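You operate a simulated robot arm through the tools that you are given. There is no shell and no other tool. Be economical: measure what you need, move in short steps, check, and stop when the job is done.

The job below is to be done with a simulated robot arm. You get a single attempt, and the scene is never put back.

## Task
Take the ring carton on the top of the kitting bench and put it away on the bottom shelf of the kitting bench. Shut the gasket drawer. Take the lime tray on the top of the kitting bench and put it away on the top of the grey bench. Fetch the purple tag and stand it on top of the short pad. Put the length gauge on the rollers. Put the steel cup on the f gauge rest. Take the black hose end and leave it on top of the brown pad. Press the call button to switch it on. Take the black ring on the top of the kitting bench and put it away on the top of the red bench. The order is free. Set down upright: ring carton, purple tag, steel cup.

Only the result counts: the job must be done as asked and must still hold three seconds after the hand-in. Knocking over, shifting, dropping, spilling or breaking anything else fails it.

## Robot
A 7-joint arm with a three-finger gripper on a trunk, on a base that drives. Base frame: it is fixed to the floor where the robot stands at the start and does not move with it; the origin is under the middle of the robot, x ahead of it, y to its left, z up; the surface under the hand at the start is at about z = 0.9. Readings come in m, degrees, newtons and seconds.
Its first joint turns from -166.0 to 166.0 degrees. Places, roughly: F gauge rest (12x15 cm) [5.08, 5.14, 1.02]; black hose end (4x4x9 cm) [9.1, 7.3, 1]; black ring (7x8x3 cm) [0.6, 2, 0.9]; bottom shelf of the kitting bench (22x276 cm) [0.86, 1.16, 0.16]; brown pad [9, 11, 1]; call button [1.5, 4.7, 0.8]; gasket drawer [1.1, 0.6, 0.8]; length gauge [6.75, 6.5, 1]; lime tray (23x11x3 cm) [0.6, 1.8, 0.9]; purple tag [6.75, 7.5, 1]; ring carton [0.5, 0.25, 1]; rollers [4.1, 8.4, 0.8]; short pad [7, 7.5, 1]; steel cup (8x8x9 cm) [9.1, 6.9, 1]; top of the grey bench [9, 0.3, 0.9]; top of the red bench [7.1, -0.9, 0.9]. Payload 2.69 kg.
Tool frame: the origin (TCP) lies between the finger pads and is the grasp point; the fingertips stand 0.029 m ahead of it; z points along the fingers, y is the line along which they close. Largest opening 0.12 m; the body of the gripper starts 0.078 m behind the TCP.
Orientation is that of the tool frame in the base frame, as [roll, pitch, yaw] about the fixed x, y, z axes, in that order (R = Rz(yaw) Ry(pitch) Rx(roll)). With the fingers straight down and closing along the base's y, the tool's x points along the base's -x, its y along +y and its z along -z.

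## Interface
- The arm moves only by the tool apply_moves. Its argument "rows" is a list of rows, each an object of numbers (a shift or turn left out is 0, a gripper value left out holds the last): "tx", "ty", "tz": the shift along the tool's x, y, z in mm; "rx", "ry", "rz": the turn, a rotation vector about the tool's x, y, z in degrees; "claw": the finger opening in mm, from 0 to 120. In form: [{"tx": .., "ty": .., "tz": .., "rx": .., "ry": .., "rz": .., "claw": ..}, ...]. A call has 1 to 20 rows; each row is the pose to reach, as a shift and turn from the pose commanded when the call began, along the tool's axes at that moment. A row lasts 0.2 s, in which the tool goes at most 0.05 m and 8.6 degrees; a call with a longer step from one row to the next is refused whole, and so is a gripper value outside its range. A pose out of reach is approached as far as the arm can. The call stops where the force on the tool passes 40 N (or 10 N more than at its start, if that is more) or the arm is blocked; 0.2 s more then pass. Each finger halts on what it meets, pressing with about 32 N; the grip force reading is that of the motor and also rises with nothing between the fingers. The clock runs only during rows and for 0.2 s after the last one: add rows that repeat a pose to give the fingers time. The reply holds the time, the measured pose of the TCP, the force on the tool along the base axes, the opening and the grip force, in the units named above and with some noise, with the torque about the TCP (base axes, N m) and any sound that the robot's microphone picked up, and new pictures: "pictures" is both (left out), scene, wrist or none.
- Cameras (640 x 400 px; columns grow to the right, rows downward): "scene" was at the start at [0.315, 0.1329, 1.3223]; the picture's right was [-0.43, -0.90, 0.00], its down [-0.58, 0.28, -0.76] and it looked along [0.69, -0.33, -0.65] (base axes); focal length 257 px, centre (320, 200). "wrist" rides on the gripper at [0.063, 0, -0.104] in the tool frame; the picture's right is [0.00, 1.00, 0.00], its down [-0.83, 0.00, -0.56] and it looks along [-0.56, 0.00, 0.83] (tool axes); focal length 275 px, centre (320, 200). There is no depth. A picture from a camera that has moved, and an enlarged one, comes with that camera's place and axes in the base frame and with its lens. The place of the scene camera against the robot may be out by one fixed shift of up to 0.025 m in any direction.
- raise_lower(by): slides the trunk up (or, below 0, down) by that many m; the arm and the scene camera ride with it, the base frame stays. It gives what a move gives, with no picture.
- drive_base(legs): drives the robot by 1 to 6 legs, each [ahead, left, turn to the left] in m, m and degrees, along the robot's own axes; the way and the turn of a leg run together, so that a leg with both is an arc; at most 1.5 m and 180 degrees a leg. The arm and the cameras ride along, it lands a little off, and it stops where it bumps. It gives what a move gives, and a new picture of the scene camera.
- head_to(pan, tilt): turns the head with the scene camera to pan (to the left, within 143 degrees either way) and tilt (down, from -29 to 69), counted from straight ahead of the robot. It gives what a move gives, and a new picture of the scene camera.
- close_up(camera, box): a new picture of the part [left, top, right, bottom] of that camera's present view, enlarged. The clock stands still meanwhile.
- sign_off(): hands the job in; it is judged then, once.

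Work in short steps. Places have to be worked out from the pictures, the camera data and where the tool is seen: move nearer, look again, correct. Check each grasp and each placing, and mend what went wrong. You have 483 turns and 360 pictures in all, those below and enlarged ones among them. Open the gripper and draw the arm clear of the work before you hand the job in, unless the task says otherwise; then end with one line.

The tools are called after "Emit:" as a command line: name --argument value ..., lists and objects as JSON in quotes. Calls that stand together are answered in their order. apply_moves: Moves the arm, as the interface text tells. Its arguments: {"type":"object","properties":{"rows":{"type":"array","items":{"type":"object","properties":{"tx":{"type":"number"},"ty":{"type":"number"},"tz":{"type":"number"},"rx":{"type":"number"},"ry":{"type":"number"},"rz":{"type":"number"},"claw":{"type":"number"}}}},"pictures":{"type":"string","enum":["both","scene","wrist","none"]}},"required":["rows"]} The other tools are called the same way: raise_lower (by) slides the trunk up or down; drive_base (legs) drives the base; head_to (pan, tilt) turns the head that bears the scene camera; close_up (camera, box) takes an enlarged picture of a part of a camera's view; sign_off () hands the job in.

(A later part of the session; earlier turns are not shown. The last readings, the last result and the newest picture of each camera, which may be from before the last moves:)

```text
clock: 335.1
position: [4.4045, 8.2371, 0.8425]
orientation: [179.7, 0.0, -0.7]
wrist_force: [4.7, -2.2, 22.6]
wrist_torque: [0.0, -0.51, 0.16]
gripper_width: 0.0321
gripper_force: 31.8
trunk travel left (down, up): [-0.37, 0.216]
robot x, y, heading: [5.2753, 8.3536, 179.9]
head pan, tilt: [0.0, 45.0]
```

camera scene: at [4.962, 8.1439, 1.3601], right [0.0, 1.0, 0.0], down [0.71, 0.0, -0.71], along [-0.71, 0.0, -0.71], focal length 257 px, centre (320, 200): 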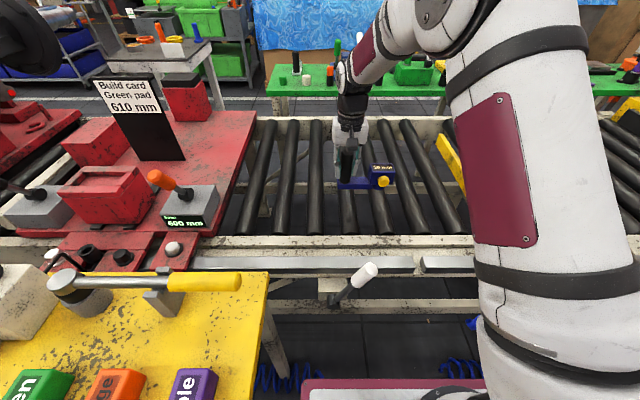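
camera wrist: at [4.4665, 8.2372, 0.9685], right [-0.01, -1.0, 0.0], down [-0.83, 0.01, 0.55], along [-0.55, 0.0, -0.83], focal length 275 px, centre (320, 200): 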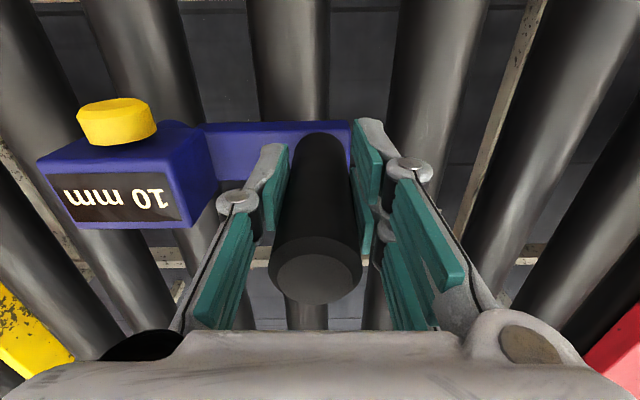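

Contact on the rollers. I ease 3 mm, open slowly, check.

Emit:
apply_moves --rows '[{"tz": -3}, {"tz": -3, "claw": 40}, {"tz": -3, "claw": 50}, {"tz": -3, "claw": 62}, {"tz": -3, "claw": 62}, {"tz": -3, "claw": 62}]' --pictures "both"

```text
clock: 336.6
position: [4.4037, 8.2395, 0.8438]
orientation: [179.8, -0.2, -0.7]
wrist_force: [1.1, 0.6, -0.3]
wrist_torque: [0.0, 0.0, 0.02]
gripper_width: 0.0622
gripper_force: 0.1
trunk travel left (down, up): [-0.37, 0.216]
robot x, y, heading: [5.2724, 8.3518, 180.0]
head pan, tilt: [0.0, 45.0]
camera scene: at [4.9619, 8.1438, 1.36], right [0.0, 1.0, 0.0], down [0.71, 0.0, -0.71], along [-0.71, 0.0, -0.71], focal length 257 px, centre (320, 200)
camera wrist: at [4.4666, 8.2376, 0.9478], right [-0.01, -1.0, 0.0], down [-0.83, 0.01, 0.55], along [-0.55, 0.0, -0.83], focal length 275 px, centre (320, 200)
```

scene: 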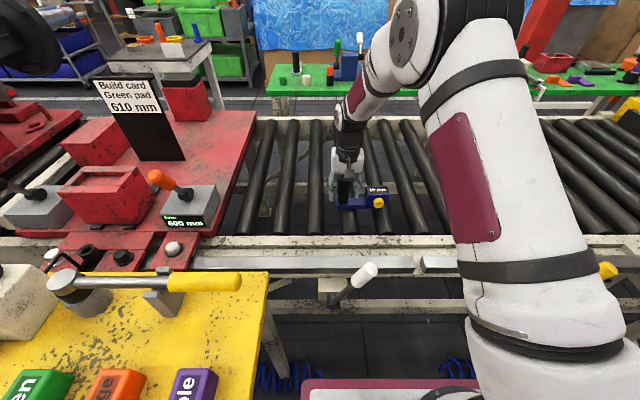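
wrist: 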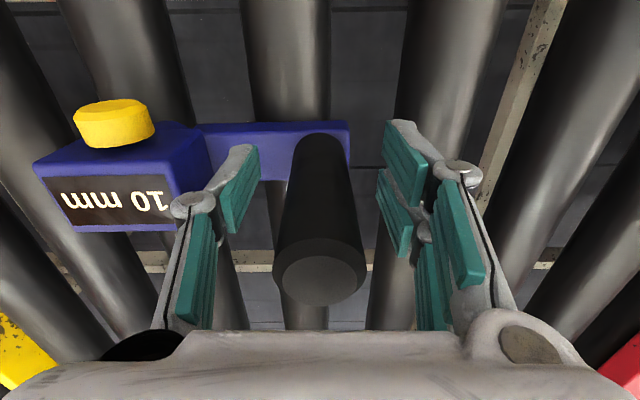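

The gauge rests on two rollers, stable. I lift away straight up and retract.

Emit:
apply_moves --rows '[{"tz": -30}, {"tz": -70}, {"tz": -110}, {"tz": -150}, {"tz": -190}, {"tz": -230}, {"tz": -270}, {"tz": -310}, {"tz": -310, "tx": 45}, {"tz": -310, "tx": 90}, {"tz": -310, "tx": 135}, {"tz": -310, "tx": 180}, {"tz": -310, "tx": 225}]' --pictures "scene"

Emit:
close_up --camera "scene" --box '[240, 100, 480, 250]'

```text
clock: 339.4
position: [4.6292, 8.2341, 1.1559]
orientation: [179.8, -0.3, -0.7]
wrist_force: [-0.4, -0.4, -1.1]
wrist_torque: [0.03, -0.05, 0.03]
gripper_width: 0.0619
gripper_force: 0.1
trunk travel left (down, up): [-0.37, 0.216]
robot x, y, heading: [5.2714, 8.3557, 179.7]
head pan, tilt: [0.0, 45.0]
camera scene: at [4.9614, 8.1438, 1.3599], right [0.0, 1.0, 0.0], down [0.71, 0.0, -0.71], along [-0.71, 0.0, -0.71], focal length 257 px, centre (320, 200)
```

scene: 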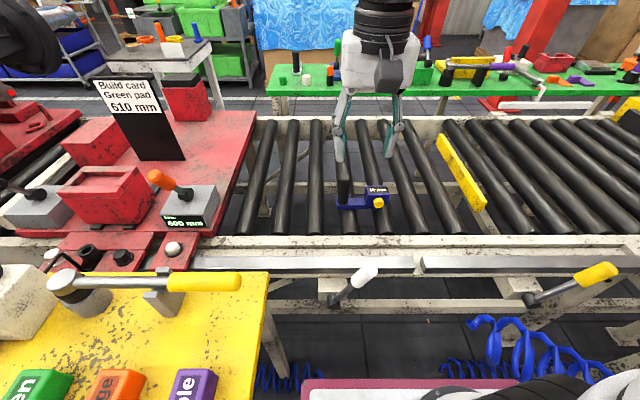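

```text
2.67 times, centred on (360, 175) of scene
camera zoom: at [4.9614, 8.1438, 1.3599], right [0.0, 1.0, 0.0], down [0.71, 0.0, -0.71], along [-0.71, 0.0, -0.71], focal length 685 px, centre (213, 267)
```

zoom: 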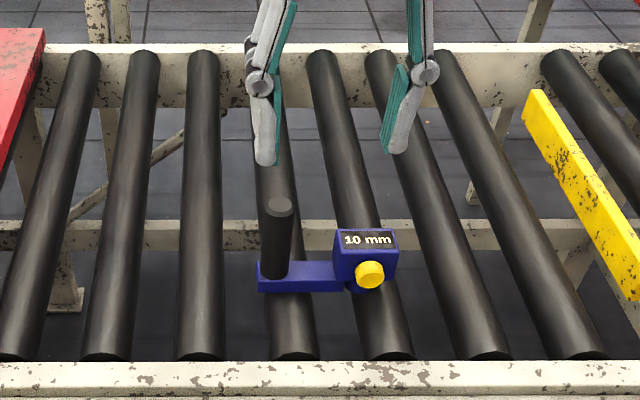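

The length gauge lies on the rollers. Next, the hose end and cup near x≈9.1: I back out, head south and look at the gap to the wall aisle near y≈5.1.

Emit:
raise_lower --by 0.15

Emit:
drive_base --legs '[[-0.65, 0, 0], [0, 0, 90], [1.5, 0, 0], [1.5, 0, 0]]'

Emit:
head_to --pan 75 --tilt 20

```text
clock: 341.1
position: [4.6272, 8.2353, 1.3045]
orientation: [180.0, -0.2, -0.7]
wrist_force: [0.0, -0.8, 0.6]
wrist_torque: [0.01, 0.0, 0.04]
gripper_width: 0.0619
gripper_force: 0.0
trunk travel left (down, up): [-0.52, 0.066]
robot x, y, heading: [5.2735, 8.3535, 179.7]
head pan, tilt: [0.0, 45.0]
```

```text
clock: 362.5
position: [5.9736, 4.7226, 1.3052]
orientation: [179.7, -0.2, 88.2]
wrist_force: [0.1, 0.0, 0.3]
wrist_torque: [-0.01, 0.05, 0.03]
gripper_width: 0.0622
gripper_force: 0.1
trunk travel left (down, up): [-0.52, 0.066]
robot x, y, heading: [5.8662, 5.3706, -91.1]
head pan, tilt: [0.0, 45.0]
camera scene: at [6.0471, 5.158, 1.5108], right [-1.0, 0.02, 0.0], down [0.01, 0.71, -0.71], along [-0.01, -0.71, -0.71], focal length 257 px, centre (320, 200)
```

scene: 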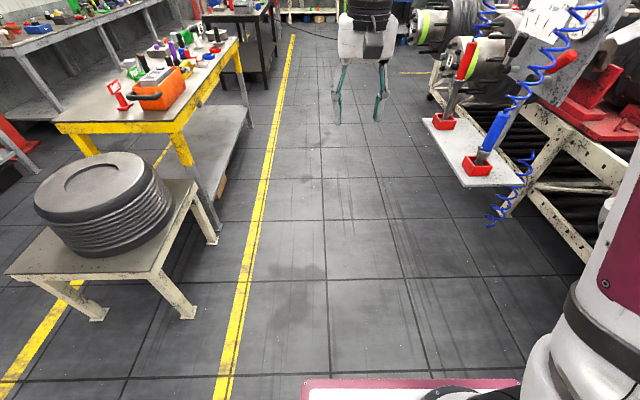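

```text
clock: 364.0
position: [5.9738, 4.7227, 1.3051]
orientation: [179.8, -0.2, 88.1]
wrist_force: [0.0, -0.7, 0.7]
wrist_torque: [-0.03, 0.01, 0.0]
gripper_width: 0.062
gripper_force: 0.1
trunk travel left (down, up): [-0.52, 0.066]
robot x, y, heading: [5.869, 5.3701, -91.1]
head pan, tilt: [75.0, 20.0]
camera scene: at [6.1382, 5.2133, 1.5494], right [-0.28, -0.96, 0.0], down [-0.33, 0.1, -0.94], along [0.9, -0.26, -0.34], focal length 257 px, centre (320, 200)
```

scene: 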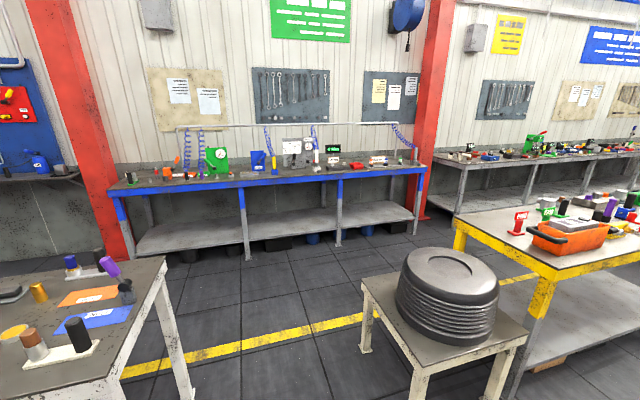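

The gap (y≈4.6–5.6) is passable. I enter the wall aisle and then strafe north.

Emit:
drive_base --legs '[[0.27, 0, 0], [0, 0, 91], [1.0, 0, 0], [1.03, 0, 0]]'

Emit:
head_to --pan 60 --tilt 25

```text
clock: 379.4
position: [8.5354, 5.1578, 1.305]
orientation: [179.8, -0.3, 178.2]
wrist_force: [0.5, 0.2, 0.0]
wrist_torque: [-0.01, 0.02, -0.05]
gripper_width: 0.0621
gripper_force: 0.0
trunk travel left (down, up): [-0.52, 0.066]
robot x, y, heading: [7.8894, 5.0548, -1.2]
head pan, tilt: [75.0, 20.0]
camera scene: at [8.0172, 5.3085, 1.5495], right [0.96, -0.28, 0.0], down [-0.1, -0.33, -0.94], along [0.26, 0.9, -0.34], focal length 257 px, centre (320, 200)
```

scene: 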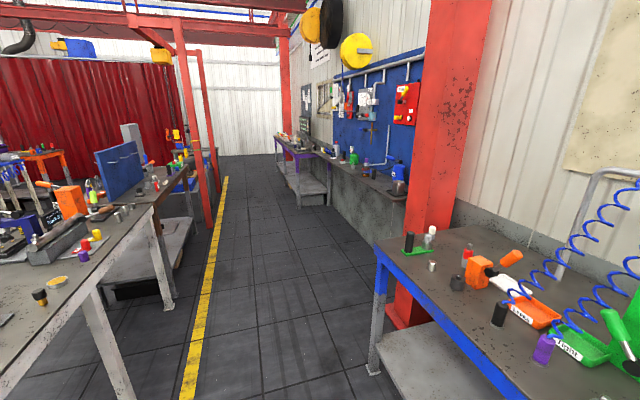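

```text
clock: 380.2
position: [8.5347, 5.1578, 1.3057]
orientation: [179.8, -0.3, 178.0]
wrist_force: [0.6, -0.7, 0.1]
wrist_torque: [-0.04, 0.01, -0.03]
gripper_width: 0.0621
gripper_force: 0.0
trunk travel left (down, up): [-0.52, 0.066]
robot x, y, heading: [7.8864, 5.0543, -1.1]
head pan, tilt: [60.0, 25.0]
camera scene: at [8.0389, 5.2979, 1.5414], right [0.86, -0.52, 0.0], down [-0.22, -0.36, -0.91], along [0.47, 0.78, -0.42], focal length 257 px, centre (320, 200)
```

scene: 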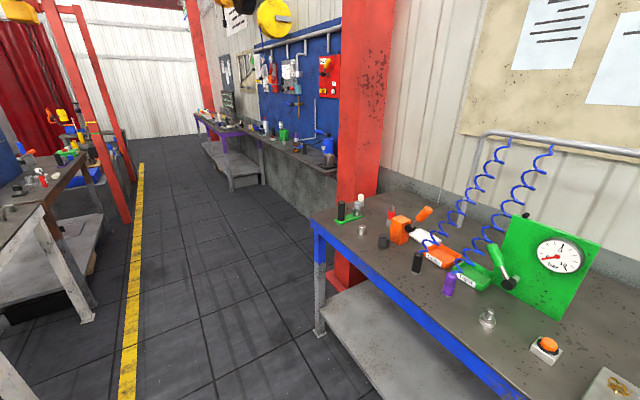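

Clear aisle. I strafe left to y≈7.05.

Emit:
drive_base --legs '[[0.03, 0, 1.1], [0, 1.0, 0], [0, 1.0, 0]]'

Emit:
head_to --pan 0 --tilt 40

```text
clock: 390.6
position: [8.5446, 7.1898, 1.3046]
orientation: [179.8, -0.2, -179.7]
wrist_force: [0.7, 0.3, 0.7]
wrist_torque: [0.03, 0.02, -0.02]
gripper_width: 0.0619
gripper_force: 0.2
trunk travel left (down, up): [-0.52, 0.066]
robot x, y, heading: [7.9013, 7.0588, 1.2]
head pan, tilt: [60.0, 25.0]
camera scene: at [8.0427, 7.3113, 1.5414], right [0.87, -0.48, 0.0], down [-0.2, -0.37, -0.91], along [0.44, 0.79, -0.42], focal length 257 px, centre (320, 200)
```

scene: 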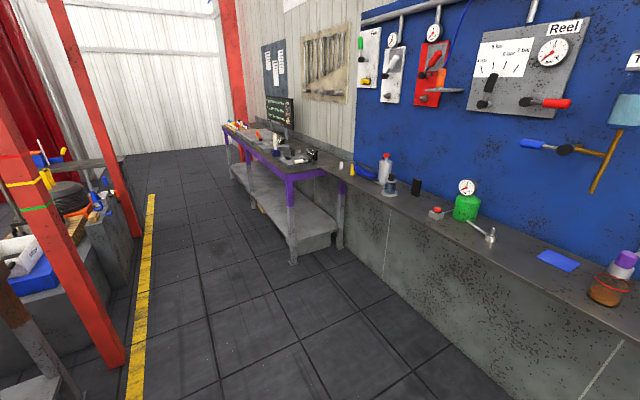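

```text
clock: 391.9
position: [8.545, 7.1904, 1.305]
orientation: [179.7, -0.2, -179.7]
wrist_force: [-0.6, 0.2, 0.0]
wrist_torque: [-0.02, -0.02, -0.02]
gripper_width: 0.0617
gripper_force: 0.0
trunk travel left (down, up): [-0.52, 0.066]
robot x, y, heading: [7.9043, 7.06, 1.1]
head pan, tilt: [0.0, 40.0]
camera scene: at [8.083, 7.2323, 1.5181], right [0.02, -1.0, 0.0], down [-0.64, -0.01, -0.77], along [0.77, 0.01, -0.64], focal length 257 px, centre (320, 200)
```

scene: 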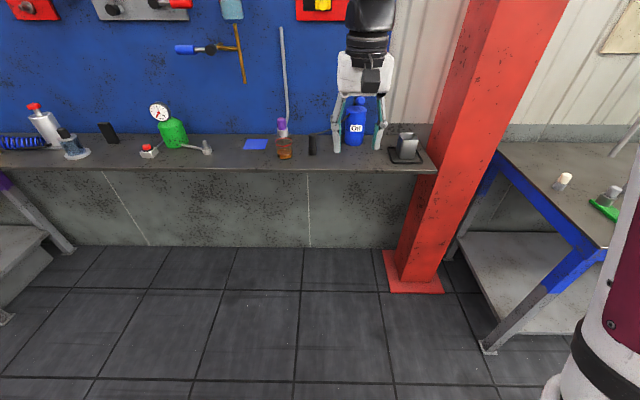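

I zoom on the ledge items.

Emit:
close_up --camera "scene" --box '[230, 80, 450, 190]'

Emit:
close_up --camera "wrist" --box '[0, 0, 640, 400]'

```text
2.91 times, centred on (340, 135) of scene
camera zoom: at [8.083, 7.2323, 1.5181], right [0.02, -1.0, 0.0], down [-0.64, -0.01, -0.77], along [0.77, 0.01, -0.64], focal length 748 px, centre (262, 389)
```

zoom: 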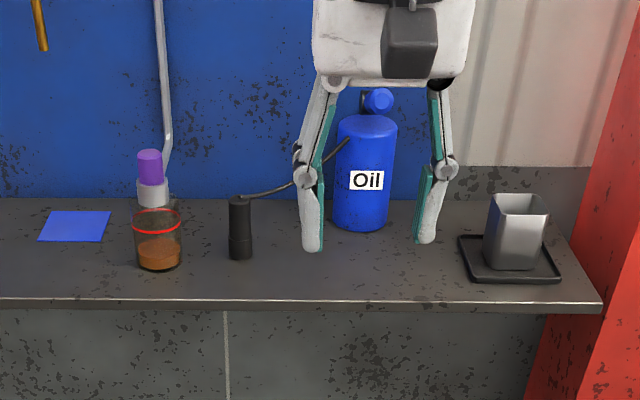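

```text
1.00 times, centred on (320, 200) of wrist (not enlarged: the box is as wide or as high as the picture)
camera zoom: at [8.4822, 7.1895, 1.4091], right [-0.01, 1.0, 0.0], down [0.83, 0.01, 0.55], along [0.55, 0.01, -0.83], focal length 275 px, centre (320, 200)
```

zoom: 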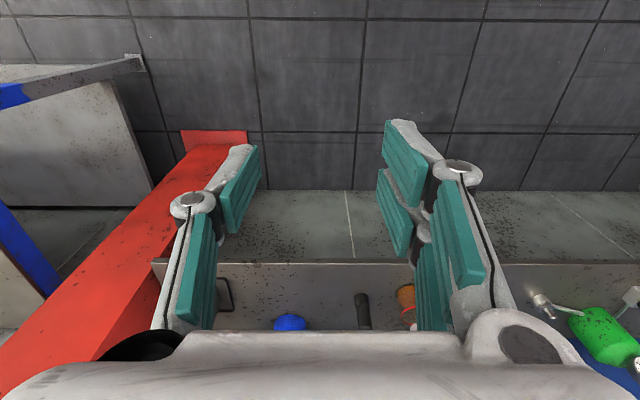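

The hose end is the black cylinder at ≈(9.1, 7.3) with a hose to the oil can; the steel cup stands in a black dish. I move 0.4 m closer and look from above.

Emit:
drive_base --legs '[[0.4, 0.05, -1.1]]'

Emit:
apply_moves --rows '[{"ty": 20, "tz": 20, "claw": 80}, {"ty": 40, "tz": 40}, {"ty": 60, "tz": 60}, {"ty": 60, "tz": 90}]' --pictures "both"

```text
clock: 394.4
position: [8.9464, 7.225, 1.3055]
orientation: [179.7, -0.2, 178.9]
wrist_force: [0.1, -0.4, -0.4]
wrist_torque: [0.01, -0.01, 0.01]
gripper_width: 0.0622
gripper_force: 0.2
trunk travel left (down, up): [-0.52, 0.066]
robot x, y, heading: [8.3021, 7.1085, -0.5]
head pan, tilt: [0.0, 40.0]
camera scene: at [8.4871, 7.2787, 1.5181], right [-0.01, -1.0, 0.0], down [-0.64, 0.0, -0.77], along [0.77, -0.01, -0.64], focal length 257 px, centre (320, 200)
```

scene: 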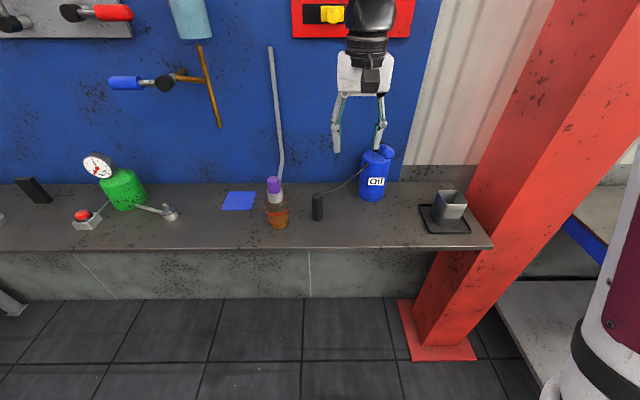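

```text
clock: 395.4
position: [8.9482, 7.2835, 1.2144]
orientation: [179.8, -0.3, 178.9]
wrist_force: [0.1, 0.0, 1.3]
wrist_torque: [0.02, -0.03, 0.0]
gripper_width: 0.0799
gripper_force: 0.0
trunk travel left (down, up): [-0.52, 0.066]
robot x, y, heading: [8.2981, 7.1065, -0.1]
head pan, tilt: [0.0, 40.0]
camera scene: at [8.4871, 7.2786, 1.5181], right [-0.01, -1.0, 0.0], down [-0.64, 0.0, -0.77], along [0.77, -0.01, -0.64], focal length 257 px, centre (320, 200)
camera wrist: at [8.8852, 7.2857, 1.3187], right [0.02, 1.0, 0.0], down [0.83, -0.01, 0.55], along [0.55, -0.01, -0.83], focal length 275 px, centre (320, 200)
```

scene: 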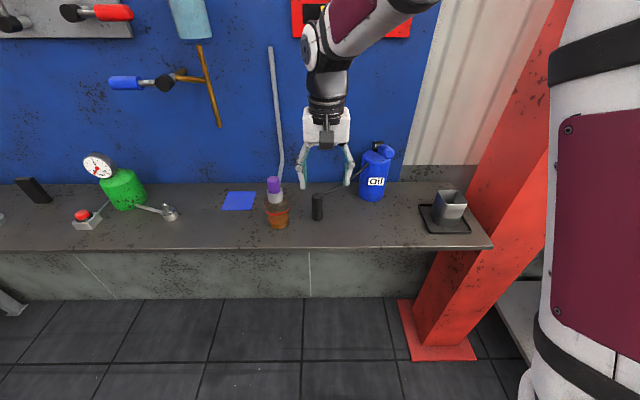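
wrist: 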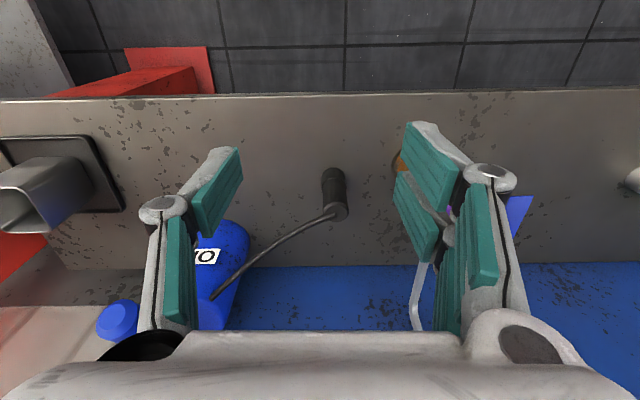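

The hose end is tethered to the oil can. Before pulling it I look for the brown pad to the north.

Emit:
head_to --pan 65 --tilt 12

Emit:
close_up --camera "scene" --box '[220, 120, 480, 260]'

```text
clock: 396.8
position: [8.9472, 7.2859, 1.2158]
orientation: [179.8, -0.2, 178.9]
wrist_force: [-0.2, 0.4, -0.9]
wrist_torque: [0.02, -0.03, 0.01]
gripper_width: 0.0799
gripper_force: 0.1
trunk travel left (down, up): [-0.52, 0.066]
robot x, y, heading: [8.3024, 7.1093, -0.6]
head pan, tilt: [65.0, 12.0]
camera scene: at [8.4423, 7.3635, 1.5625], right [0.9, -0.43, 0.0], down [-0.09, -0.19, -0.98], along [0.42, 0.88, -0.21], focal length 257 px, centre (320, 200)
```

scene: 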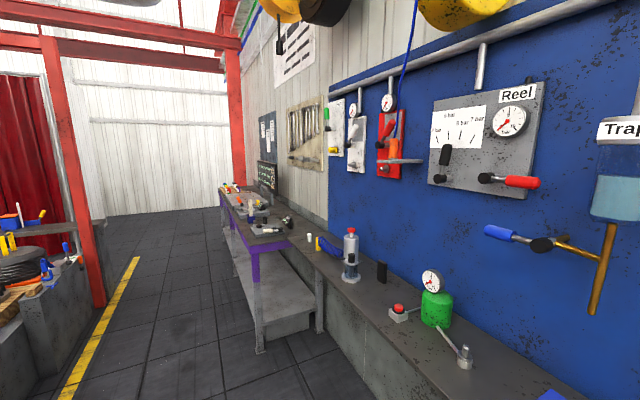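

```text
2.46 times, centred on (350, 190) of scene
camera zoom: at [8.4423, 7.3635, 1.5625], right [0.9, -0.43, 0.0], down [-0.09, -0.19, -0.98], along [0.42, 0.88, -0.21], focal length 633 px, centre (246, 225)
```

zoom: 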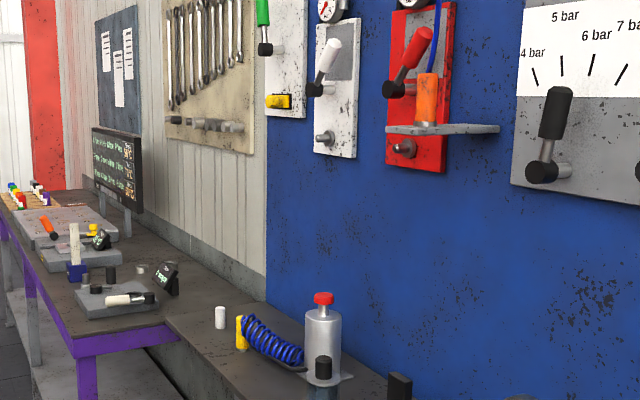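

The ledge is at z≈0.953 and the hose end at (9.082, 7.301). I go above it with the hand turned ~25° so the fingers miss the hose.

Emit:
apply_moves --rows '[{"tx": -40, "ty": 5, "rz": 8, "claw": 75}, {"tx": -80, "ty": 10, "rz": 16}, {"tx": -120, "ty": 15, "rz": 24}, {"tx": -135, "ty": 16, "rz": 25, "tz": 30}, {"tx": -135, "ty": 16, "rz": 25, "tz": 70}]' --pictures "wrist"

Emit:
head_to --pan -5 --tilt 40

```text
clock: 398.0
position: [9.0831, 7.2971, 1.146]
orientation: [179.9, -0.1, 153.9]
wrist_force: [-0.5, 0.1, 0.1]
wrist_torque: [0.03, 0.02, -0.02]
gripper_width: 0.0751
gripper_force: 0.1
trunk travel left (down, up): [-0.52, 0.066]
robot x, y, heading: [8.3027, 7.1093, -0.3]
head pan, tilt: [65.0, 12.0]
camera wrist: at [9.0276, 7.3244, 1.2498], right [0.44, 0.9, 0.0], down [0.75, -0.36, 0.55], along [0.5, -0.24, -0.83], focal length 275 px, centre (320, 200)
```

wrist: 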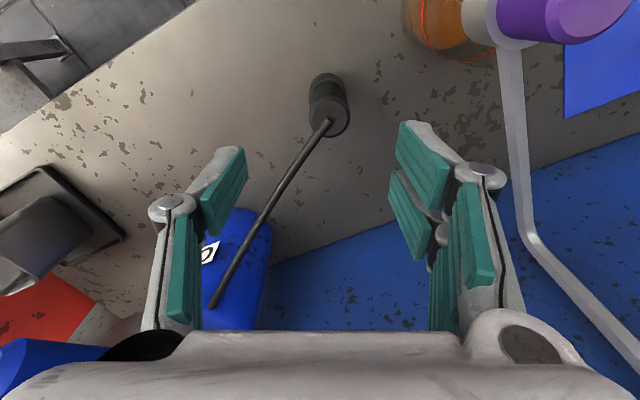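

```text
clock: 399.4
position: [9.0837, 7.2968, 1.1451]
orientation: [180.0, -0.2, 154.0]
wrist_force: [0.2, -0.9, 0.3]
wrist_torque: [-0.01, 0.0, 0.03]
gripper_width: 0.0749
gripper_force: 0.1
trunk travel left (down, up): [-0.52, 0.066]
robot x, y, heading: [8.3036, 7.1088, -0.5]
head pan, tilt: [-5.0, 40.0]
camera scene: at [8.4868, 7.2714, 1.5181], right [-0.09, -1.0, 0.0], down [-0.64, 0.06, -0.77], along [0.76, -0.07, -0.64], focal length 257 px, centre (320, 200)
```

scene: 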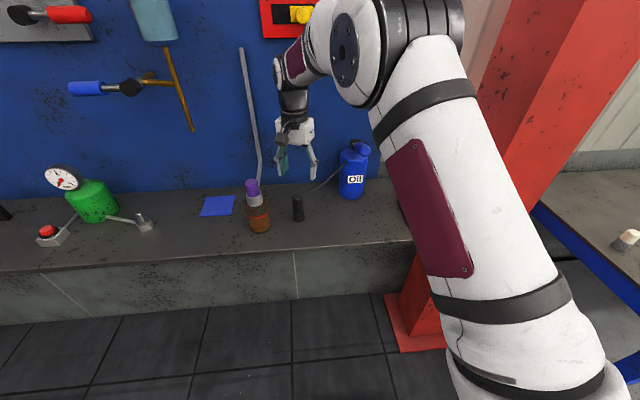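

Aligned within 7 mm. I descend to z≈1.005 and close.

Emit:
apply_moves --rows '[{"tx": 3, "ty": 6, "tz": 30}, {"tx": 3, "ty": 6, "tz": 70}, {"tx": 3, "ty": 6, "tz": 110}, {"tx": 3, "ty": 6, "tz": 140}, {"tx": 3, "ty": 6, "tz": 140, "claw": 50}, {"tx": 3, "ty": 6, "tz": 140, "claw": 20}, {"tx": 3, "ty": 6, "tz": 140, "claw": 20}, {"tx": 3, "ty": 6, "tz": 140, "claw": 20}]' --pictures "wrist"

```text
clock: 401.2
position: [9.0833, 7.3059, 1.0066]
orientation: [179.8, -0.3, 153.9]
wrist_force: [1.0, 0.7, -2.0]
wrist_torque: [0.09, -0.5, 0.41]
gripper_width: 0.0371
gripper_force: 45.0
trunk travel left (down, up): [-0.52, 0.066]
robot x, y, heading: [8.3029, 7.1143, -0.1]
head pan, tilt: [-5.0, 40.0]
camera wrist: at [9.027, 7.3328, 1.1099], right [0.44, 0.9, 0.0], down [0.75, -0.36, 0.55], along [0.5, -0.24, -0.83], focal length 275 px, centre (320, 200)
```

wrist: 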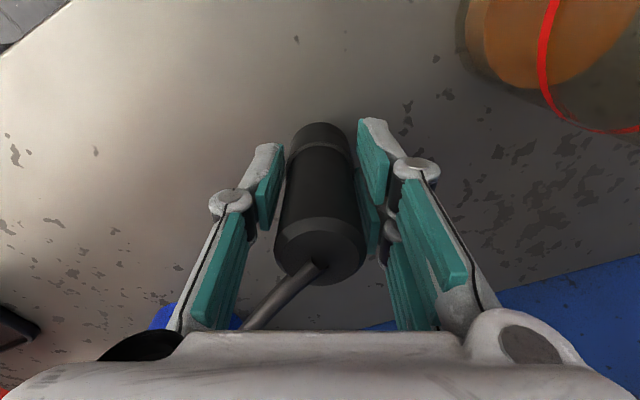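

Gripped. I lift 40 mm and watch forces and the can.

Emit:
apply_moves --rows '[{"tz": -10}, {"tz": -20}, {"tz": -30}, {"tz": -40}]' --pictures "both"

```text
clock: 401.6
position: [9.083, 7.3057, 1.0067]
orientation: [-179.7, -0.4, 154.0]
wrist_force: [14.7, 4.3, -19.8]
wrist_torque: [0.4, -1.33, 0.52]
gripper_width: 0.0367
gripper_force: 45.2
trunk travel left (down, up): [-0.52, 0.066]
robot x, y, heading: [8.3048, 7.1107, -0.5]
head pan, tilt: [-5.0, 40.0]
stopped in row 1: the force on the tool passed its limit at 53 N (the readings are from after the stop); the commanded pose is now the measured one
camera scene: at [8.4885, 7.2718, 1.5177], right [-0.09, -1.0, 0.0], down [-0.64, 0.06, -0.77], along [0.76, -0.07, -0.64], focal length 257 px, centre (320, 200)
camera wrist: at [9.0274, 7.333, 1.1102], right [0.43, 0.9, 0.0], down [0.75, -0.36, 0.55], along [0.49, -0.24, -0.84], focal length 275 px, centre (320, 200)
```

scene: 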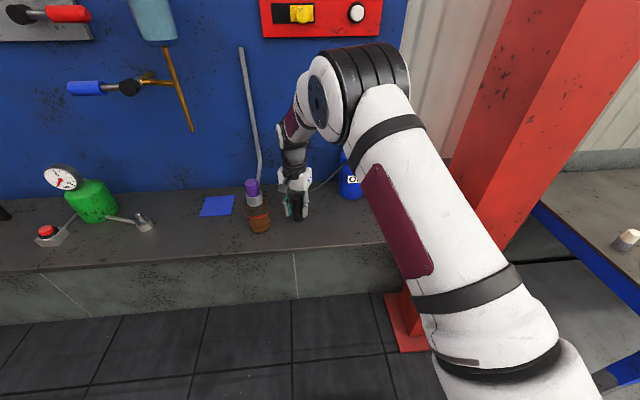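
wrist: 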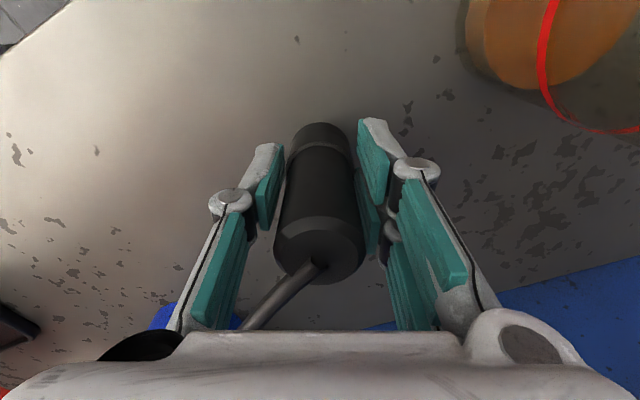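

It resists: the hose is probably pinched by the left finger linkage. I release and regrasp with the closing axis perpendicular to the hose.

Emit:
apply_moves --rows '[{"claw": 60}, {"claw": 75}, {"claw": 75}, {"tz": -40}, {"tz": -80}, {"tz": -100, "rz": 8}, {"tz": -100, "rz": 16}, {"tz": -100, "rz": 24}, {"tz": -100, "rz": 28}]' --pictures "both"

```text
clock: 403.6
position: [9.0809, 7.305, 1.1083]
orientation: [-179.6, -0.5, 125.8]
wrist_force: [0.3, 0.2, 0.6]
wrist_torque: [0.0, 0.01, -0.01]
gripper_width: 0.0751
gripper_force: 0.1
trunk travel left (down, up): [-0.52, 0.066]
robot x, y, heading: [8.3016, 7.1129, -0.3]
head pan, tilt: [-5.0, 40.0]
camera scene: at [8.4869, 7.2714, 1.518], right [-0.09, -1.0, 0.0], down [-0.64, 0.06, -0.77], along [0.76, -0.07, -0.64], focal length 257 px, centre (320, 200)
camera wrist: at [9.0462, 7.3559, 1.2122], right [0.81, 0.59, -0.01], down [0.5, -0.67, 0.55], along [0.32, -0.45, -0.83], focal length 275 px, centre (320, 200)
```

scene: 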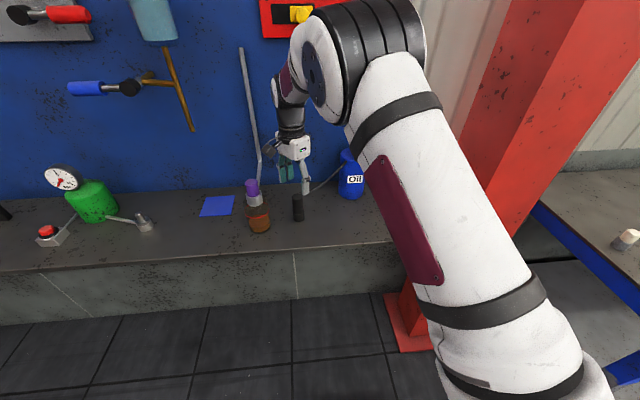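
wrist: 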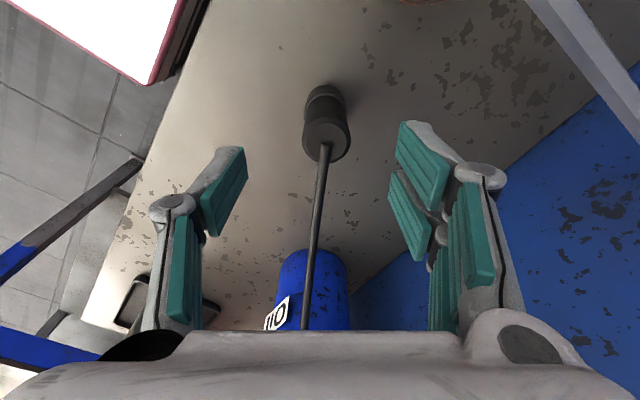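

Now the hose runs straight between the fingers. I descend and grip again.

Emit:
apply_moves --rows '[{"tz": 30}, {"tz": 60}, {"tz": 92}, {"tz": 92, "claw": 50}, {"tz": 92, "claw": 25}, {"tz": 92, "claw": 25}, {"tz": 92, "claw": 25}]' --pictures "wrist"

```text
clock: 405.2
position: [9.0823, 7.3059, 1.0175]
orientation: [-179.7, -0.3, 126.1]
wrist_force: [11.5, 7.0, 0.5]
wrist_torque: [0.21, -0.43, 0.07]
gripper_width: 0.0304
gripper_force: 32.1
trunk travel left (down, up): [-0.52, 0.066]
robot x, y, heading: [8.3023, 7.112, -0.4]
head pan, tilt: [-5.0, 40.0]
camera wrist: at [9.0461, 7.3561, 1.1208], right [0.81, 0.59, 0.0], down [0.5, -0.67, 0.55], along [0.32, -0.45, -0.83], focal length 275 px, centre (320, 200)
```

wrist: 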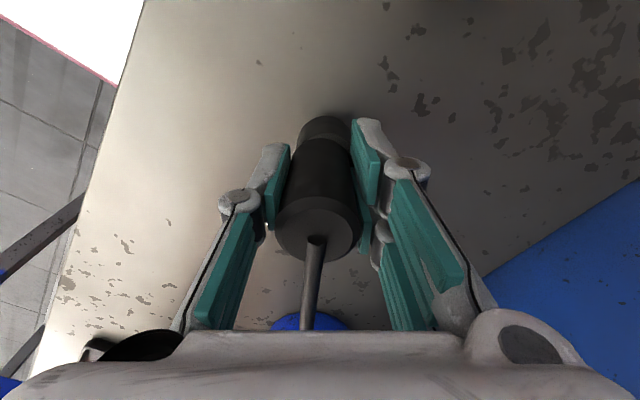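

I try a gentle 5 mm lift.

Emit:
apply_moves --rows '[{"tz": -1}, {"tz": -2}, {"tz": -3}, {"tz": -4}, {"tz": -5}, {"tz": -6}]' --pictures "none"

```text
clock: 406.6
position: [9.0822, 7.3054, 1.0213]
orientation: [-179.4, -0.4, 125.9]
wrist_force: [16.4, 6.6, -8.1]
wrist_torque: [0.35, -0.64, 0.06]
gripper_width: 0.0305
gripper_force: 32.1
trunk travel left (down, up): [-0.52, 0.066]
robot x, y, heading: [8.2998, 7.1121, -0.3]
head pan, tilt: [-5.0, 40.0]
```

It moved ~4 mm with modest force. I continue slowly and look.

Emit:
apply_moves --rows '[{"tz": -2}, {"tz": -4}, {"tz": -6}, {"tz": -8}, {"tz": -10}, {"tz": -12}, {"tz": -14}]' --pictures "both"

```text
clock: 408.2
position: [9.0806, 7.3045, 1.0378]
orientation: [-179.5, -0.3, 125.9]
wrist_force: [7.1, 1.8, 5.4]
wrist_torque: [0.03, -0.38, 0.03]
gripper_width: 0.0305
gripper_force: 31.7
trunk travel left (down, up): [-0.52, 0.066]
robot x, y, heading: [8.3041, 7.1091, -0.3]
head pan, tilt: [-5.0, 40.0]
camera scene: at [8.4866, 7.2712, 1.5183], right [-0.09, -1.0, 0.0], down [-0.64, 0.06, -0.77], along [0.76, -0.07, -0.64], focal length 257 px, centre (320, 200)
camera wrist: at [9.0449, 7.3552, 1.1415], right [0.81, 0.59, -0.01], down [0.5, -0.67, 0.55], along [0.32, -0.45, -0.83], focal length 275 px, centre (320, 200)
```

scene: 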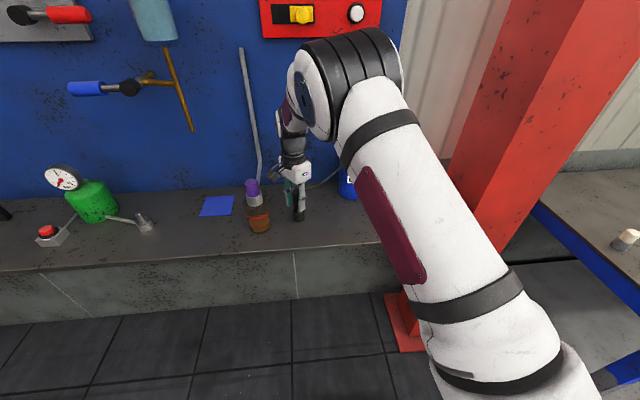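
wrist: 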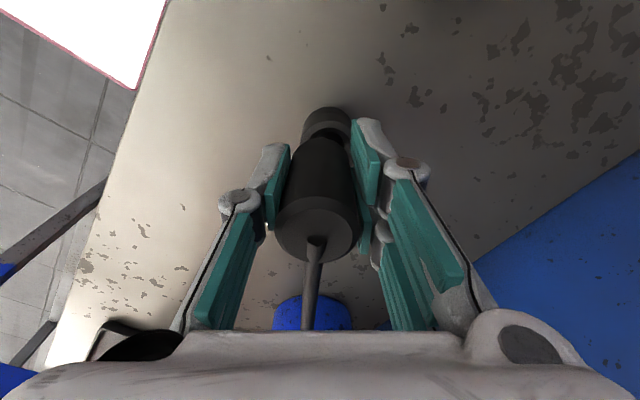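

The upper black piece seems to be pulling out of a base collar. I continue up 40 mm.

Emit:
apply_moves --rows '[{"tz": -5}, {"tz": -10}, {"tz": -15}, {"tz": -20}, {"tz": -28}, {"tz": -36}, {"tz": -44}]' --pictures "both"

```text
clock: 409.8
position: [9.0829, 7.3042, 1.0794]
orientation: [-179.6, -0.4, 126.0]
wrist_force: [0.0, 0.0, -0.7]
wrist_torque: [0.0, -0.01, 0.0]
gripper_width: 0.0306
gripper_force: 32.3
trunk travel left (down, up): [-0.52, 0.066]
robot x, y, heading: [8.2982, 7.1079, -0.9]
head pan, tilt: [-5.0, 40.0]
camera scene: at [8.487, 7.2714, 1.518], right [-0.09, -1.0, 0.0], down [-0.64, 0.06, -0.77], along [0.76, -0.07, -0.64], focal length 257 px, centre (320, 200)
camera wrist: at [9.0463, 7.356, 1.1838], right [0.81, 0.59, -0.01], down [0.5, -0.67, 0.55], along [0.32, -0.45, -0.83], focal length 275 px, centre (320, 200)
```

scene: 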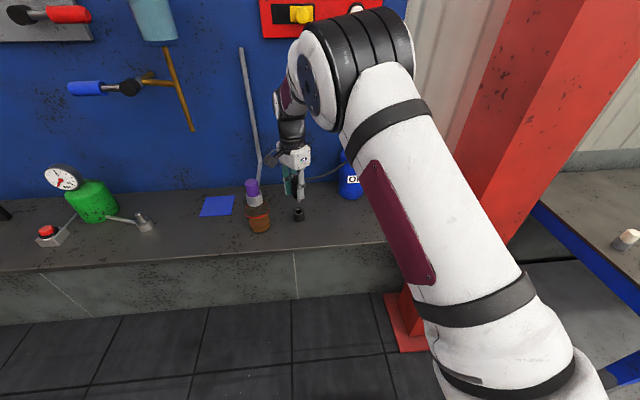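
wrist: 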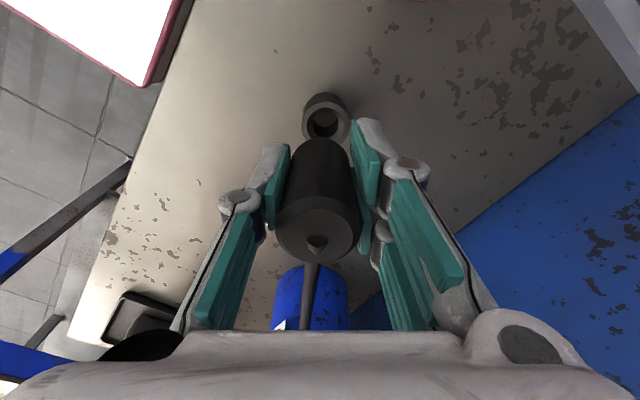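

The hose end came free of its socket with zero residual force. I lift further and check whether the hose follows.

Emit:
apply_moves --rows '[{"tz": -30}, {"tz": -60}, {"tz": -90}, {"tz": -120}]' --pictures "both"

Emit:
close_up --camera "scene" --box '[220, 90, 440, 240]'

```text
clock: 410.8
position: [9.082, 7.3027, 1.1994]
orientation: [-179.5, -0.3, 125.9]
wrist_force: [0.3, 0.3, -1.5]
wrist_torque: [0.0, 0.04, 0.0]
gripper_width: 0.0301
gripper_force: 32.0
trunk travel left (down, up): [-0.52, 0.066]
robot x, y, heading: [8.3032, 7.1113, -0.8]
head pan, tilt: [-5.0, 40.0]
camera scene: at [8.487, 7.2714, 1.518], right [-0.09, -1.0, 0.0], down [-0.64, 0.06, -0.77], along [0.76, -0.07, -0.64], focal length 257 px, centre (320, 200)
camera wrist: at [9.0467, 7.355, 1.3035], right [0.81, 0.59, -0.01], down [0.5, -0.67, 0.55], along [0.32, -0.45, -0.83], focal length 275 px, centre (320, 200)
```

scene: 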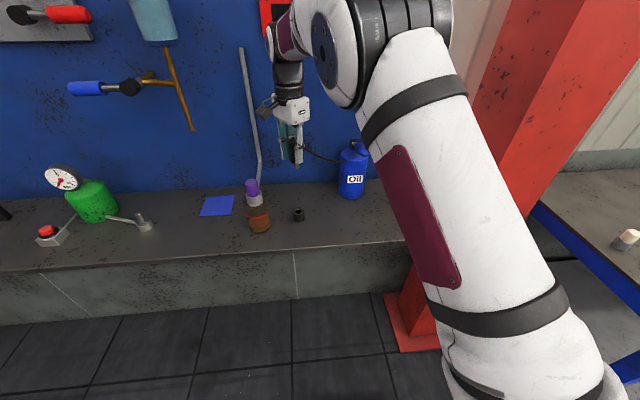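
wrist: 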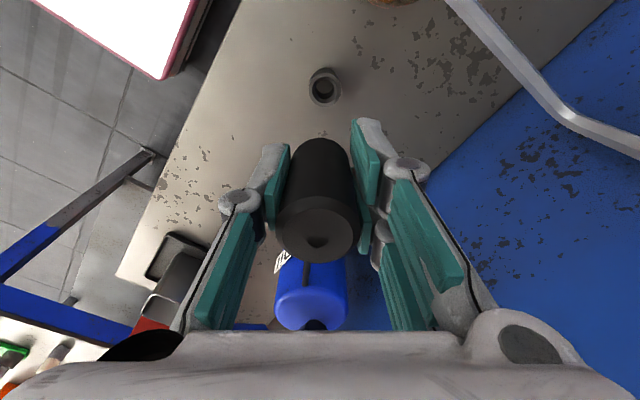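

```text
2.67 times, centred on (330, 165) of scene
camera zoom: at [8.487, 7.2714, 1.518], right [-0.09, -1.0, 0.0], down [-0.64, 0.06, -0.77], along [0.76, -0.07, -0.64], focal length 685 px, centre (293, 293)
```

zoom: 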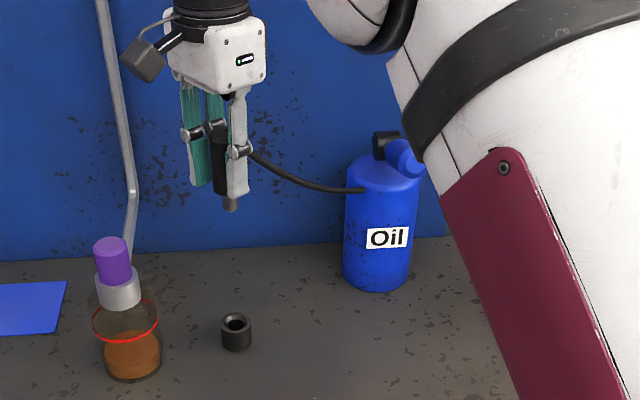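

The hose follows with no force. I back off 0.35 m and strafe north a bit, monitoring force and the can.

Emit:
drive_base --legs '[[-0.2, 0, 0.5]]'

Emit:
drive_base --legs '[[-0.15, 0.3, 0]]'

```text
clock: 412.4
position: [8.8795, 7.3126, 1.1998]
orientation: [-179.6, -0.4, 126.5]
wrist_force: [0.5, -0.2, -1.1]
wrist_torque: [-0.02, 0.0, 0.03]
gripper_width: 0.0303
gripper_force: 32.3
trunk travel left (down, up): [-0.52, 0.066]
robot x, y, heading: [8.0982, 7.111, 0.3]
head pan, tilt: [-5.0, 40.0]
camera scene: at [8.2836, 7.2737, 1.518], right [-0.09, -1.0, 0.0], down [-0.64, 0.06, -0.77], along [0.76, -0.07, -0.64], focal length 257 px, centre (320, 200)
```

scene: 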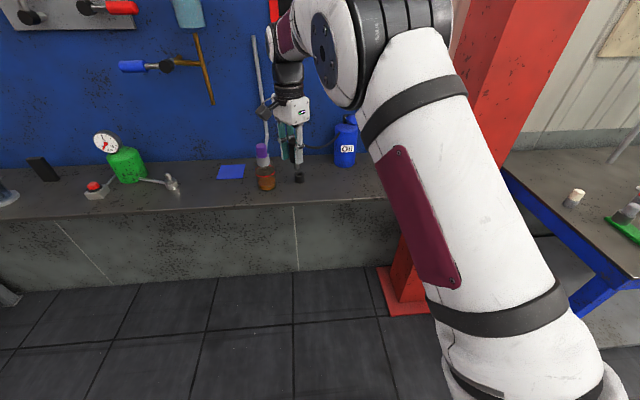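

```text
clock: 414.6
position: [8.7279, 7.6187, 1.1987]
orientation: [-179.5, -0.3, 126.5]
wrist_force: [-0.3, -0.2, -1.4]
wrist_torque: [0.02, -0.02, 0.0]
gripper_width: 0.0306
gripper_force: 31.6
trunk travel left (down, up): [-0.52, 0.066]
robot x, y, heading: [7.9502, 7.417, 0.1]
head pan, tilt: [-5.0, 40.0]
camera scene: at [8.1318, 7.5799, 1.518], right [-0.08, -1.0, 0.0], down [-0.64, 0.05, -0.77], along [0.76, -0.07, -0.64], focal length 257 px, centre (320, 200)
```

scene: 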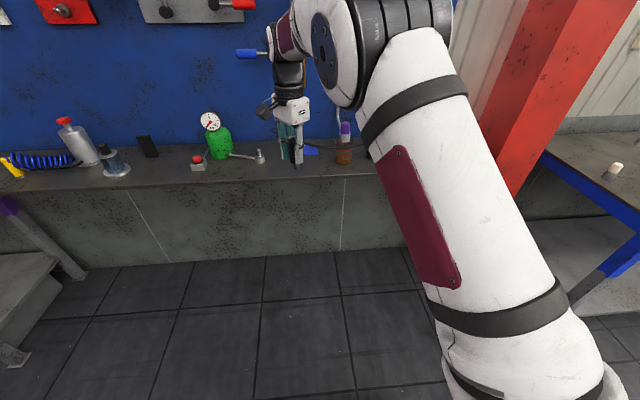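

Still no force. I continue 0.7 m north and look back at the can and hose.

Emit:
drive_base --legs '[[0, 0.7, 0]]'

Emit:
head_to --pan -40 --tilt 30

```text
clock: 418.5
position: [8.7199, 8.333, 1.1996]
orientation: [-179.6, -0.4, 127.1]
wrist_force: [0.5, -0.1, -0.8]
wrist_torque: [0.0, 0.01, -0.04]
gripper_width: 0.0306
gripper_force: 32.2
trunk travel left (down, up): [-0.52, 0.066]
robot x, y, heading: [7.9456, 8.124, 0.6]
head pan, tilt: [-5.0, 40.0]
camera scene: at [8.1244, 8.2892, 1.518], right [-0.07, -1.0, 0.0], down [-0.64, 0.05, -0.77], along [0.76, -0.06, -0.64], focal length 257 px, centre (320, 200)
```

scene: 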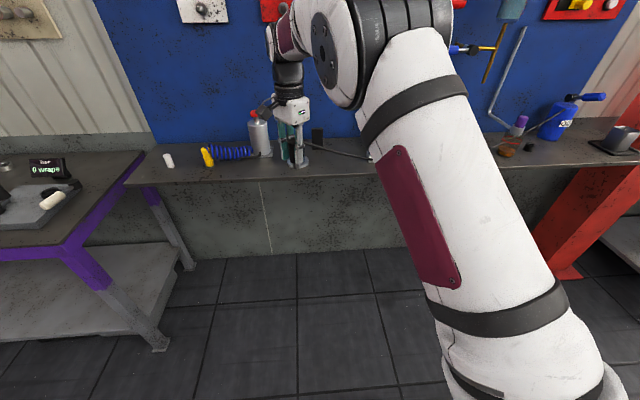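

```text
clock: 419.5
position: [8.7194, 8.3338, 1.1985]
orientation: [-179.6, -0.4, 127.1]
wrist_force: [0.3, 0.0, -1.1]
wrist_torque: [0.01, 0.01, -0.01]
gripper_width: 0.0303
gripper_force: 32.4
trunk travel left (down, up): [-0.52, 0.066]
robot x, y, heading: [7.9404, 8.1275, 0.7]
head pan, tilt: [-40.0, 30.0]
camera scene: at [8.1097, 8.2383, 1.5334], right [-0.63, -0.77, 0.0], down [-0.39, 0.32, -0.87], along [0.67, -0.55, -0.5], focal length 257 px, centre (320, 200)
```

scene: 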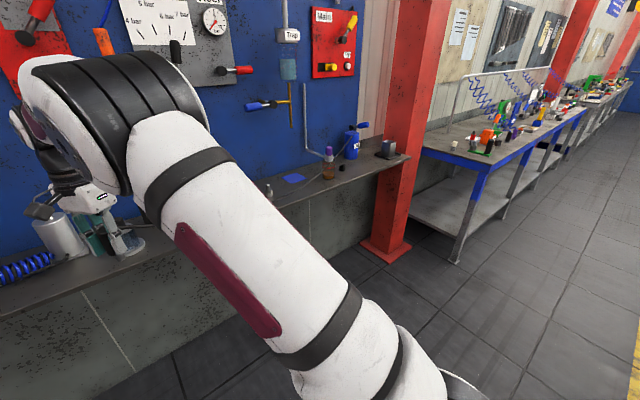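

Emit:
close_up --camera "scene" --box '[200, 80, 420, 230]'

```text
2.67 times, centred on (310, 155) of scene
camera zoom: at [8.1097, 8.2383, 1.5334], right [-0.63, -0.77, 0.0], down [-0.39, 0.32, -0.87], along [0.67, -0.55, -0.5], focal length 685 px, centre (347, 320)
```

zoom: 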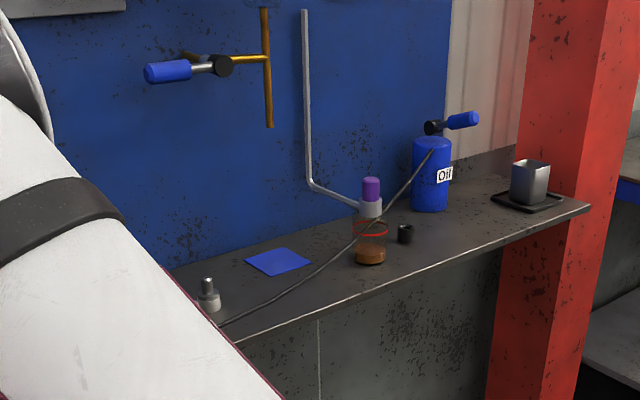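

The can, bottle and dish are unmoved; the hose simply pays out. I retract the hand and continue north to y≈10.6.

Emit:
apply_moves --rows '[{"tx": 25, "ty": -34}, {"tx": 50, "ty": -68}, {"tx": 76, "ty": -102}, {"tx": 102, "ty": -136}]' --pictures "none"

Emit:
drive_base --legs '[[0, 1.2, -0.7]]'

Emit:
head_to --pan 35 --tilt 30

```text
clock: 420.5
position: [8.5488, 8.333, 1.2017]
orientation: [-179.6, -0.3, 127.1]
wrist_force: [0.3, 0.7, -1.8]
wrist_torque: [0.01, 0.01, -0.05]
gripper_width: 0.0301
gripper_force: 32.4
trunk travel left (down, up): [-0.52, 0.066]
robot x, y, heading: [7.9435, 8.1257, 0.3]
head pan, tilt: [-40.0, 30.0]
```

```text
clock: 426.7
position: [8.5535, 9.5324, 1.2009]
orientation: [-179.6, -0.4, 125.7]
wrist_force: [1.5, 0.1, -1.2]
wrist_torque: [0.01, 0.0, 0.02]
gripper_width: 0.0304
gripper_force: 32.1
trunk travel left (down, up): [-0.52, 0.066]
robot x, y, heading: [7.9425, 9.3399, -0.4]
head pan, tilt: [-40.0, 30.0]
camera scene: at [8.1125, 9.4484, 1.5334], right [-0.65, -0.76, 0.0], down [-0.38, 0.33, -0.87], along [0.66, -0.56, -0.5], focal length 257 px, centre (320, 200)
```

scene: 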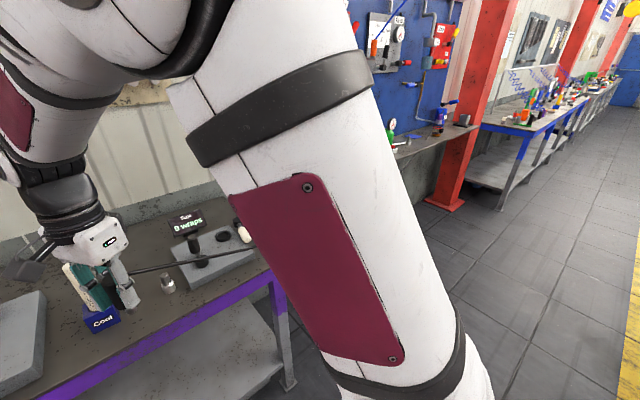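

```text
clock: 428.1
position: [8.5545, 9.5314, 1.2015]
orientation: [-179.5, -0.4, 125.8]
wrist_force: [0.3, 0.2, -1.2]
wrist_torque: [0.0, 0.0, -0.03]
gripper_width: 0.0306
gripper_force: 31.6
trunk travel left (down, up): [-0.52, 0.066]
robot x, y, heading: [7.9427, 9.3391, -0.8]
head pan, tilt: [35.0, 30.0]
camera scene: at [8.1187, 9.5583, 1.5334], right [0.56, -0.83, 0.0], down [-0.41, -0.28, -0.87], along [0.72, 0.49, -0.5], focal length 257 px, centre (320, 200)
```

scene: 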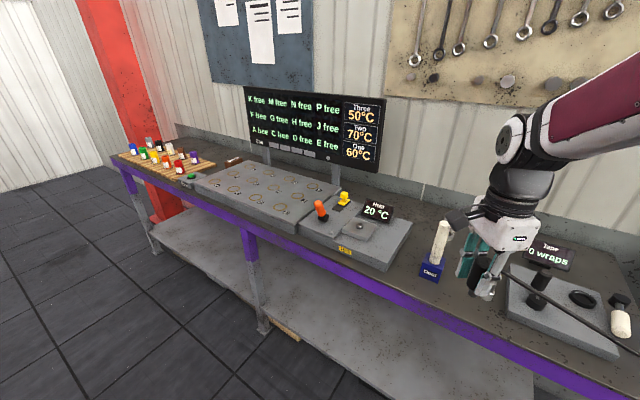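

Emit:
close_up --camera "scene" --box '[100, 120, 300, 220]'

```text
3.20 times, centred on (200, 170) of scene
camera zoom: at [8.1187, 9.5583, 1.5334], right [0.56, -0.83, 0.0], down [-0.41, -0.28, -0.87], along [0.72, 0.49, -0.5], focal length 822 px, centre (704, 296)
```

zoom: 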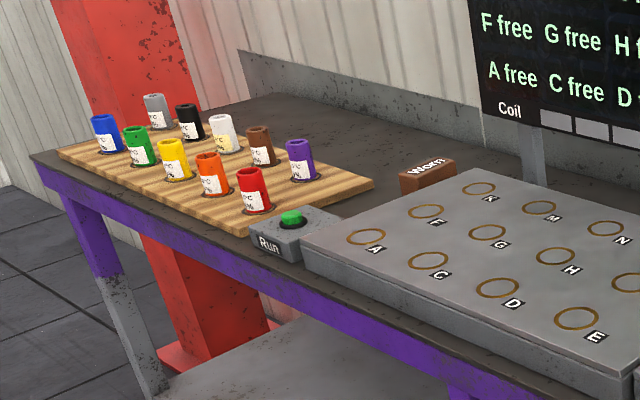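

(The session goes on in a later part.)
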